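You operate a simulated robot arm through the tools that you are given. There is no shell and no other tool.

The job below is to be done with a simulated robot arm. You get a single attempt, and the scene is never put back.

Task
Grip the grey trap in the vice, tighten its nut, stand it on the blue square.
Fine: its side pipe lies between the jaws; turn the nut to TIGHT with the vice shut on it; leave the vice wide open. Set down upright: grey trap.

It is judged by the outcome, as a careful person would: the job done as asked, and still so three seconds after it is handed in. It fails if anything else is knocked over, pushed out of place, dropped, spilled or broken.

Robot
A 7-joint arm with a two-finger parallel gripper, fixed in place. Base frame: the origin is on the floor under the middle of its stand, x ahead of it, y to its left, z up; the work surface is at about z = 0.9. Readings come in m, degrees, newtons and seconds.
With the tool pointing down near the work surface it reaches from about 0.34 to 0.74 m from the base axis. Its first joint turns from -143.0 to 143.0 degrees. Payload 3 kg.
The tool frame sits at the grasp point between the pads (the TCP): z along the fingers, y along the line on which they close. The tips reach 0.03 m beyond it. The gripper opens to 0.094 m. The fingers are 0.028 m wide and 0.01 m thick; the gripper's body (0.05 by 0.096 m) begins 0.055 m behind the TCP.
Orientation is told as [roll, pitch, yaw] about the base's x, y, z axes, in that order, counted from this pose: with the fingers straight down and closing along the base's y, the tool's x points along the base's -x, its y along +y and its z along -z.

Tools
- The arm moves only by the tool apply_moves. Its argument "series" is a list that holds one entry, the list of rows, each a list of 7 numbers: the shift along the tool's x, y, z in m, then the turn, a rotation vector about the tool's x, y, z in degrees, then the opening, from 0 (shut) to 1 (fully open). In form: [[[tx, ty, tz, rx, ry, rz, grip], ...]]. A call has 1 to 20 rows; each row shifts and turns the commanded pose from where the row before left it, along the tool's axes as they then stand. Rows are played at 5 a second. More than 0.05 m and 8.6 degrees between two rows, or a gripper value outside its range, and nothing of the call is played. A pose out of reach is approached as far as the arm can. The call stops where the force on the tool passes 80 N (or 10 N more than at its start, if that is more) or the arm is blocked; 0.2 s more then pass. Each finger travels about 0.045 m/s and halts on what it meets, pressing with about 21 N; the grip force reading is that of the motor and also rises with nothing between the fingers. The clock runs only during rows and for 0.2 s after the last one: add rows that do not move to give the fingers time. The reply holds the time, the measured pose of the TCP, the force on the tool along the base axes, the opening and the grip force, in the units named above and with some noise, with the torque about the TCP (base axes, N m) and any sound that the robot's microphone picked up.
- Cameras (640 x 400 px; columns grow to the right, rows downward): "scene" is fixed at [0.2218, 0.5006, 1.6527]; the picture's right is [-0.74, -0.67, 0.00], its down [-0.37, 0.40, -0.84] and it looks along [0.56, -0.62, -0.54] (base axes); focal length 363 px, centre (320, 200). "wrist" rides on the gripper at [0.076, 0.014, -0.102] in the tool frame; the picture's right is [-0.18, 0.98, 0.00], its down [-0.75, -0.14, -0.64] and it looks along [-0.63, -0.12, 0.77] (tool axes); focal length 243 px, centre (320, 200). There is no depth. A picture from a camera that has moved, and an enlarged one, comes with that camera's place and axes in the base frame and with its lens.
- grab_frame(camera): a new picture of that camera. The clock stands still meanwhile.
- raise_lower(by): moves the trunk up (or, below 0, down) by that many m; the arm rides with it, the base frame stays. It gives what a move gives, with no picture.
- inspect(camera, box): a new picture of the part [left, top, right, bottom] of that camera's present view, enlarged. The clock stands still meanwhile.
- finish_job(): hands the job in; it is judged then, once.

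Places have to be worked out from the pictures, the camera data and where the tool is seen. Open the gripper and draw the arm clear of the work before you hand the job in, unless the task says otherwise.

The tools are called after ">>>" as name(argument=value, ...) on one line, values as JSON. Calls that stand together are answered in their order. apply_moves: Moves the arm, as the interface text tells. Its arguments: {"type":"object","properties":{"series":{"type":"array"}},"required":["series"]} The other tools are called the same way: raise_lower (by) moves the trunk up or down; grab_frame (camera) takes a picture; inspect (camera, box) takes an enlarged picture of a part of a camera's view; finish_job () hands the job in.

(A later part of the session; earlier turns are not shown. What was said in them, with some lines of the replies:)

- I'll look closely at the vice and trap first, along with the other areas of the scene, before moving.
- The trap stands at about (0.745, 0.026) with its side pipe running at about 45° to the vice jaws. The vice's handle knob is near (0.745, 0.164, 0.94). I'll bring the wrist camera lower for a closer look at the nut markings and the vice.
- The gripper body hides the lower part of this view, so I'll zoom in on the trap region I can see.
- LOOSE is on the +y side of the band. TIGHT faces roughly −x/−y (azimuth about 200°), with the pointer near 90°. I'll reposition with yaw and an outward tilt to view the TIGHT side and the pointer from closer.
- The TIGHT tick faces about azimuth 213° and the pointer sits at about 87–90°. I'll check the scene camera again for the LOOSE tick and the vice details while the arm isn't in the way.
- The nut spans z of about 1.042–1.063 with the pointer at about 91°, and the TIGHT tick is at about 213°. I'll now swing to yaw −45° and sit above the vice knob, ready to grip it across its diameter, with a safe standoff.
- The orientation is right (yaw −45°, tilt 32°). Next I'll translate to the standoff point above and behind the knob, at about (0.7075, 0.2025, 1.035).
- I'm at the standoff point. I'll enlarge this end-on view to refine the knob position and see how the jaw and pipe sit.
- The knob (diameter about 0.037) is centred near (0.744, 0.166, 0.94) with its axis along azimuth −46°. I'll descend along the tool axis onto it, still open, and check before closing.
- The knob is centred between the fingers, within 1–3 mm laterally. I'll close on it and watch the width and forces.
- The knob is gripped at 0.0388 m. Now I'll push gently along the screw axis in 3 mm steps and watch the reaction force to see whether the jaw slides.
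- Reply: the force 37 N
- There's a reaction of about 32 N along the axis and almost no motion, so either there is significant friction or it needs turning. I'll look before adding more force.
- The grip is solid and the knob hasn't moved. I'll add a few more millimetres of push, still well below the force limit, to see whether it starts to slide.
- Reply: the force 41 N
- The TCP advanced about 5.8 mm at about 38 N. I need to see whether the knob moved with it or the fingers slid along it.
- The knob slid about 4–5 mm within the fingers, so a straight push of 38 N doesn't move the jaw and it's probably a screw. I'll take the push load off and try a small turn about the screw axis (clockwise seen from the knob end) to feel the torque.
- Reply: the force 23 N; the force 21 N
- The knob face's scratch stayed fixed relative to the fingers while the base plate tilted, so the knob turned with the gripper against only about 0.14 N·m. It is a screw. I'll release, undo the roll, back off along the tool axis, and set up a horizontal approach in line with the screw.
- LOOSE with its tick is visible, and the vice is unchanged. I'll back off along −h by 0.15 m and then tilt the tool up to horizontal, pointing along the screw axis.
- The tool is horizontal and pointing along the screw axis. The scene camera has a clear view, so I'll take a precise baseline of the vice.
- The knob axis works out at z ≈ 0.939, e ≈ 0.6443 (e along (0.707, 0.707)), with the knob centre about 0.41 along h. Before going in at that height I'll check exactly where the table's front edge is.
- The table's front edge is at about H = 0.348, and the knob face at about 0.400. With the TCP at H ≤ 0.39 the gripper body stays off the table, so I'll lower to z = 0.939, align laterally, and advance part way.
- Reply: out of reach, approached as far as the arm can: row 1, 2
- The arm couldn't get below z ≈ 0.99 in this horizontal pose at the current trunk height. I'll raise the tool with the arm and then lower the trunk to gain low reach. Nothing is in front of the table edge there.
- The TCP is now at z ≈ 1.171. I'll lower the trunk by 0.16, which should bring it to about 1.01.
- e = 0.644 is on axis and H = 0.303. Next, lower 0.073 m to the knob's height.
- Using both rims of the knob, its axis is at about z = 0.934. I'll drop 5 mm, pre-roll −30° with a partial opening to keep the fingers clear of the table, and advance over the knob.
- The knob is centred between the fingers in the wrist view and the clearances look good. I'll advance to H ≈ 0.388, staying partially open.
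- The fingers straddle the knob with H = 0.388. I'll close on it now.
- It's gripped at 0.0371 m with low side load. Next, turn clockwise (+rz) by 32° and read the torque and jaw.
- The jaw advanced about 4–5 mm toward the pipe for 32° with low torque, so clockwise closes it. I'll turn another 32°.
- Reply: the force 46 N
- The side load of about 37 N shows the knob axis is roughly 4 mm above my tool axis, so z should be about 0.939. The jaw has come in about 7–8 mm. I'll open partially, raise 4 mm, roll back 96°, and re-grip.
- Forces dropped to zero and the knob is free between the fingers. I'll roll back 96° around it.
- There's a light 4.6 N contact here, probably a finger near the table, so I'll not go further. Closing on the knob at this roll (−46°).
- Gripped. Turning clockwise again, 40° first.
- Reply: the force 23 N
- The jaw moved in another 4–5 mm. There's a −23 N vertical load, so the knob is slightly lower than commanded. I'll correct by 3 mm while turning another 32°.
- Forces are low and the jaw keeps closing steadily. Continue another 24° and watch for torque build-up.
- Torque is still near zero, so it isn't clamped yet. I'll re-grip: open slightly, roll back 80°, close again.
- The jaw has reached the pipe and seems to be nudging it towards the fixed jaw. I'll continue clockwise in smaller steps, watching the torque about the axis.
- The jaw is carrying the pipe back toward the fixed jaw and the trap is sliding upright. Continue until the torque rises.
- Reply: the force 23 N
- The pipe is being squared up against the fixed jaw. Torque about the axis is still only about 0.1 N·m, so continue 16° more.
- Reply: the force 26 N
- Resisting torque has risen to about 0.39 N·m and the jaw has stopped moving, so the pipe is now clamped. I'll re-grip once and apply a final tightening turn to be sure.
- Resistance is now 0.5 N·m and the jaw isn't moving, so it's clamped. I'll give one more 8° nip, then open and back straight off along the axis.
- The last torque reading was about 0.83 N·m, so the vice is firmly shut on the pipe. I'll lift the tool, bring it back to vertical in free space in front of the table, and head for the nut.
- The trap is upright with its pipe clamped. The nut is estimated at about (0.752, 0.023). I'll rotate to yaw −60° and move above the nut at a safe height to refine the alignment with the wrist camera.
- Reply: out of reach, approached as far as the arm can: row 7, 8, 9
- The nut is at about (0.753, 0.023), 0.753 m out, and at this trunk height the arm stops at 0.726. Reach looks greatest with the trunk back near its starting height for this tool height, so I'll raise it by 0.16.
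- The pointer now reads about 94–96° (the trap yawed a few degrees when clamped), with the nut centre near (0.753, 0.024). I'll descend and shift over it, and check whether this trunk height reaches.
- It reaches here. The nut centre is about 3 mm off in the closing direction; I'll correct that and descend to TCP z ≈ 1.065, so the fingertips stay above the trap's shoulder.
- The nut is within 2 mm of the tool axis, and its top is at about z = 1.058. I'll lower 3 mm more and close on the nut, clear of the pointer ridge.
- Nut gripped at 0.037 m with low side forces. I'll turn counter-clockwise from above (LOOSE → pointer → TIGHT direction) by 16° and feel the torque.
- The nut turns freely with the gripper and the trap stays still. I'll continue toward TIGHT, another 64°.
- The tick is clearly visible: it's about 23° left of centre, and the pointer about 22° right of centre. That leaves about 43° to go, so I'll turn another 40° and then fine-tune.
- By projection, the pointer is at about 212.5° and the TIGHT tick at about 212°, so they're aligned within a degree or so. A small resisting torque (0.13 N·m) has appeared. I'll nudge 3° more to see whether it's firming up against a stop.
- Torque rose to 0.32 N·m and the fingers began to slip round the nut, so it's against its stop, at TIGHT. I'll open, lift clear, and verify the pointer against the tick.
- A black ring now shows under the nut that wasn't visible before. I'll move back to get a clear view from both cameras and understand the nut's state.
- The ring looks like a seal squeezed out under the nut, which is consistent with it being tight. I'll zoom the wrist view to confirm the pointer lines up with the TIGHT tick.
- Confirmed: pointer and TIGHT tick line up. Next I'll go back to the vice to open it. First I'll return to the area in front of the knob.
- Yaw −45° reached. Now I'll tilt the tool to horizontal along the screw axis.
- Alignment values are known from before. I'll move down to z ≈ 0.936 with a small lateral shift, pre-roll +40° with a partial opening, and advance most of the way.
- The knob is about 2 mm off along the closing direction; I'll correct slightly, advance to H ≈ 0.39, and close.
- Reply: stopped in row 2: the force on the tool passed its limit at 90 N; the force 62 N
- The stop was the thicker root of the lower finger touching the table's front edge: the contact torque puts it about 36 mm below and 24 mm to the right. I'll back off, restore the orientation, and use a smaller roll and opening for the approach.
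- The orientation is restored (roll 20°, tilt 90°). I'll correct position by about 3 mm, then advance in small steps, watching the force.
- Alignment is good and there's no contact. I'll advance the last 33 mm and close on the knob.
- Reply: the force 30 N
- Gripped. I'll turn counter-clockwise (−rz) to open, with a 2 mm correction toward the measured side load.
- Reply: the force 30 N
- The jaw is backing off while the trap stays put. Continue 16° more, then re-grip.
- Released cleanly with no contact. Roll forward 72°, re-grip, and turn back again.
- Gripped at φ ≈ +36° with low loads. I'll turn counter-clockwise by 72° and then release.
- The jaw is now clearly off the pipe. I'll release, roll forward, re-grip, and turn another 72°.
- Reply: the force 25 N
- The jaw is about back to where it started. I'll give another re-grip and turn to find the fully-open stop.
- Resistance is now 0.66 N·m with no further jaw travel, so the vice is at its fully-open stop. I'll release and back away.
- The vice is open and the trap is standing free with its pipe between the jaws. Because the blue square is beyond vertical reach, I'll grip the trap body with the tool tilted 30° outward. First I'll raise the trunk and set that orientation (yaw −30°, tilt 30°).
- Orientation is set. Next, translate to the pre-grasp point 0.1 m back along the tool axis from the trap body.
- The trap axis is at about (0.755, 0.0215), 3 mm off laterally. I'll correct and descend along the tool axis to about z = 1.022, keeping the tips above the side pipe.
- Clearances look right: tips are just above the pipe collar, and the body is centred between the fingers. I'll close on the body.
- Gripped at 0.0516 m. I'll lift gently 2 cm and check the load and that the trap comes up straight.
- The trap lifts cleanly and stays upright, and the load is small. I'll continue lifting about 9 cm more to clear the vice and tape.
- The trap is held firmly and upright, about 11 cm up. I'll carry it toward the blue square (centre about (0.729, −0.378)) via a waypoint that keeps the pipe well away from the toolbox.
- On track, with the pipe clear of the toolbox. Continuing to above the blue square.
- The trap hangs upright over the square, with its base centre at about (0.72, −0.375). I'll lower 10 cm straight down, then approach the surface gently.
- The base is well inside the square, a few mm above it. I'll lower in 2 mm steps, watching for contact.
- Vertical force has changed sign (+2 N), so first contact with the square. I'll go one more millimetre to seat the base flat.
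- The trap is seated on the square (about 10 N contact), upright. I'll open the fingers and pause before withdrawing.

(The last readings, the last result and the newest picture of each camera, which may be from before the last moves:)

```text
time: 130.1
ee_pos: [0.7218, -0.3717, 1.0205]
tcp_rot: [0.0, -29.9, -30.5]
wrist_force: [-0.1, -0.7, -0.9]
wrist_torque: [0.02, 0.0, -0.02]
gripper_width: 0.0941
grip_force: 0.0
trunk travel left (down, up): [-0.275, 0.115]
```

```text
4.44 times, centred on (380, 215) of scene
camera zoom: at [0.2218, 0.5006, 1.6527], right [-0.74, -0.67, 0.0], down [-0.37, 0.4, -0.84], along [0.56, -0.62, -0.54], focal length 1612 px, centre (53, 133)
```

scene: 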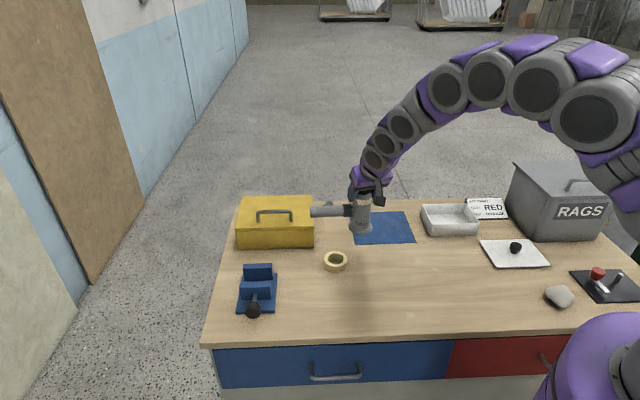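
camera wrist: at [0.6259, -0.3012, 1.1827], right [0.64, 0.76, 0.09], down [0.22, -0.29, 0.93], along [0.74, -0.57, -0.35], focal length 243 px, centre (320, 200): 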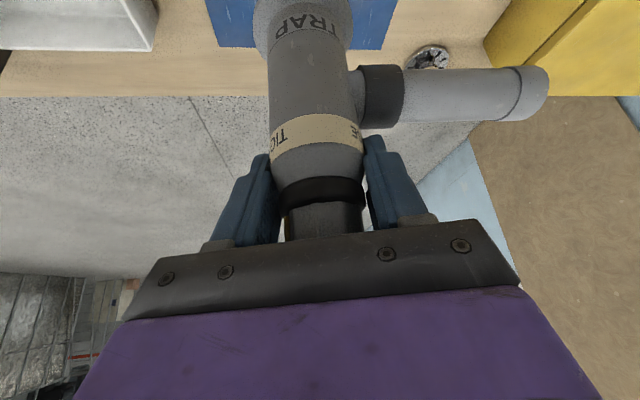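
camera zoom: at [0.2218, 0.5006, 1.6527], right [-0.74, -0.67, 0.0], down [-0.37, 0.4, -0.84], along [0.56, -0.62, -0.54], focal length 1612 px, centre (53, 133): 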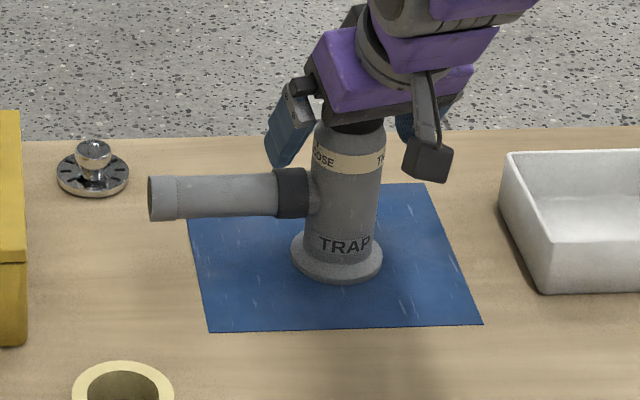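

The trap stands by itself, upright on the square. I'll withdraw straight back along the tool axis.

>>> apply_moves(series=[[[0, 0, -0.02, 0, 0, 0, 1], [0, 0, -0.03, 0, 0, 0, 1], [0, 0, -0.04, 0, 0, 0, 1], [0, 0, -0.04, 0, 0, 0, 1], [0, 0, -0.04, 0, 0, 0, 1], [0, 0, -0.04, 0, 0, 0, 1], [0, 0, 0, 0, 0, 0, 1]]])

>>> grab_frame(camera="scene")

>>> grab_frame(camera="wrist")

```text
time: 131.7
ee_pos: [0.6326, -0.318, 1.2018]
tcp_rot: [-0.2, -29.8, -30.7]
wrist_force: [-0.8, 0.0, 0.3]
wrist_torque: [0.0, 0.02, 0.01]
gripper_width: 0.0938
grip_force: 0.1
trunk travel left (down, up): [-0.275, 0.115]
```

```text
taken
```

scene: 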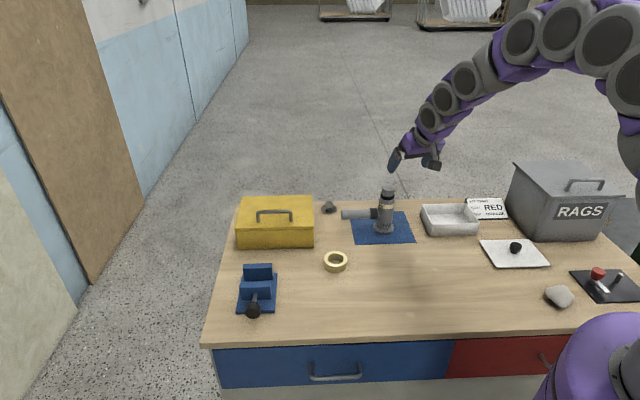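

```text
taken
camera wrist: at [0.5379, -0.2469, 1.2532], right [0.64, 0.76, 0.09], down [0.22, -0.29, 0.93], along [0.74, -0.57, -0.35], focal length 243 px, centre (320, 200)
```

wrist: 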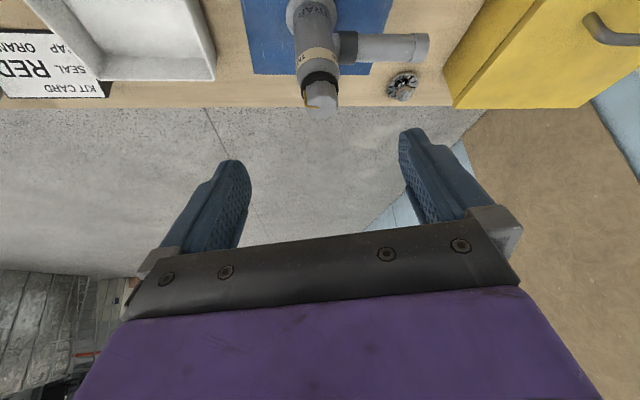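

I'm clear of the trap. I'll verify the final state: trap and nut, and the vice opening.

>>> inspect(camera="scene", box=[330, 170, 430, 255])

>>> inspect(camera="scene", box=[220, 250, 300, 325])

>>> inspect(camera="wrist", box=[270, 0, 370, 120])

```text
4.71 times, centred on (380, 212) of scene
camera zoom: at [0.2218, 0.5006, 1.6527], right [-0.74, -0.67, 0.0], down [-0.37, 0.4, -0.84], along [0.56, -0.62, -0.54], focal length 1706 px, centre (38, 141)
```

zoom: 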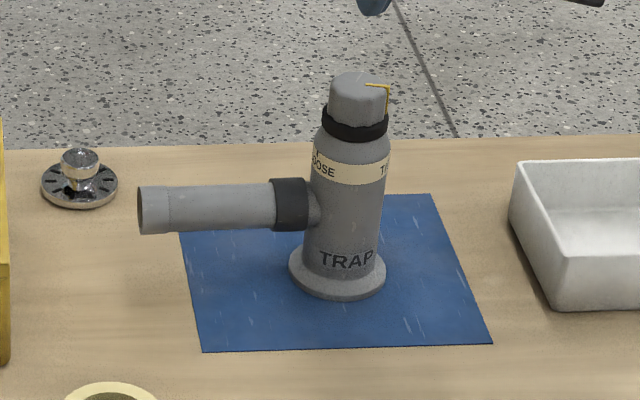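

```text
5.33 times, centred on (260, 288) of scene
camera zoom: at [0.2218, 0.5006, 1.6527], right [-0.74, -0.67, 0.0], down [-0.37, 0.4, -0.84], along [0.56, -0.62, -0.54], focal length 1934 px, centre (640, -267)
```

zoom: 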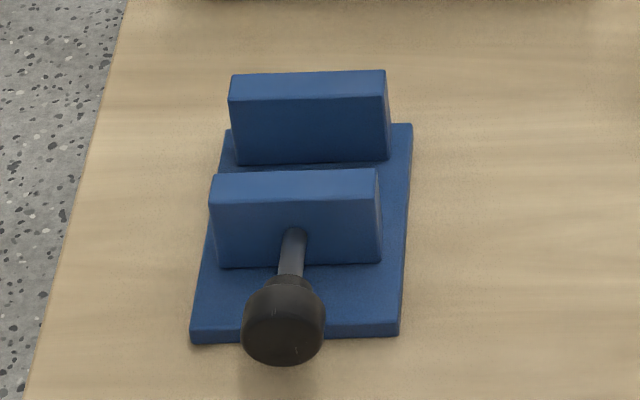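

```text
3.33 times, centred on (320, 60) of wrist
camera zoom: at [0.5379, -0.2469, 1.2532], right [0.64, 0.76, 0.09], down [0.22, -0.29, 0.93], along [0.74, -0.57, -0.35], focal length 809 px, centre (320, 667)
```

zoom: 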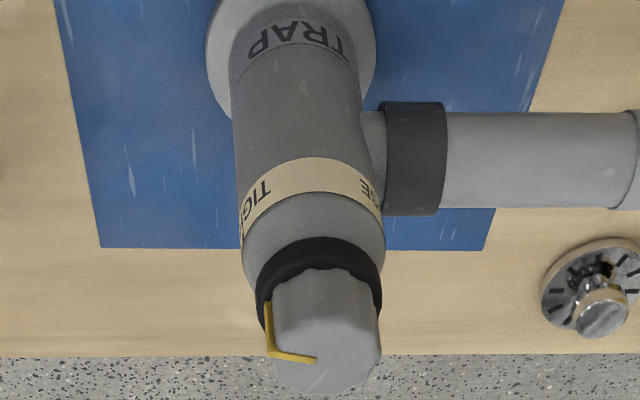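

All matches: trap upright inside the blue square, pointer at TIGHT, vice back at its fully-open stop, and everything else undisturbed. I'll draw the arm further away and let things settle.

>>> apply_moves(series=[[[0, 0, -0.04, 0, 0, 0, 1], [0, 0, -0.04, 0, 0, 0, 1], [0, 0, -0.04, 0, 0, 0, 1], [0, 0, 0, 0, 0, 0, 1], [0, 0, 0, 0, 0, 0, 1], [0, 0, 0, 0, 0, 0, 1], [0, 0, 0, 0, 0, 0, 1], [0, 0, 0, 0, 0, 0, 1], [0, 0, 0, 0, 0, 0, 1]]])

>>> grab_frame(camera="scene")

```text
time: 133.7
ee_pos: [0.5788, -0.2872, 1.3088]
tcp_rot: [0.0, -29.8, -30.5]
wrist_force: [0.8, 0.0, 0.2]
wrist_torque: [0.01, 0.0, -0.02]
gripper_width: 0.094
grip_force: 0.0
trunk travel left (down, up): [-0.275, 0.115]
```

```text
taken
```

scene: 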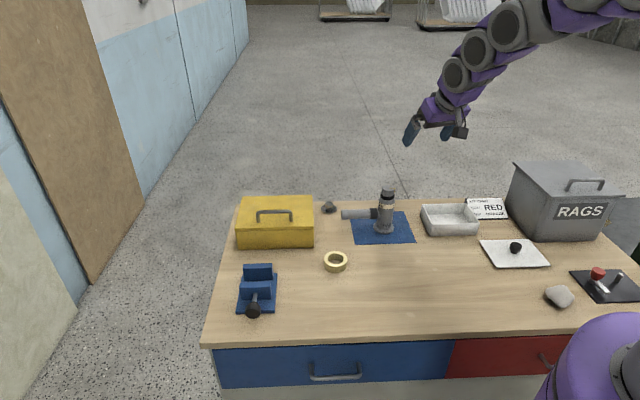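

The trap stands upright and still on the blue square, the nut is at TIGHT, the vice is wide open, and the gripper is open with the arm clear. Handing the job in.

>>> finish_job()

```text
The job is handed in.
```

The job is done and handed in. The grey trap is standing upright on the blue square with its nut at TIGHT, and the vice is wide open.

- **Vice shut:** the vice is worked by turning its knob, not pushing it. I turned it until the jaws clamped the side pipe (about 0.8 N·m of resistance). The pipe shifted a few millimetres and squared up against the fixed jaw.
- **Nut:** I turned it to its stop with the vice shut. The pointer lines up with the TIGHT mark, and a black ring now shows under the nut.
- **Vice opened:** I turned the knob back until it hit its open stop, which puts the jaw where it started.
- **Trap placed:** its base is well inside the square. It was still upright about five seconds after I let go.
- **Contact along the way:** while returning to the vice, a finger bumped the table's front edge and the arm stopped itself at 90 N. I backed off and went in at a different angle. The pictures show nothing else moved.
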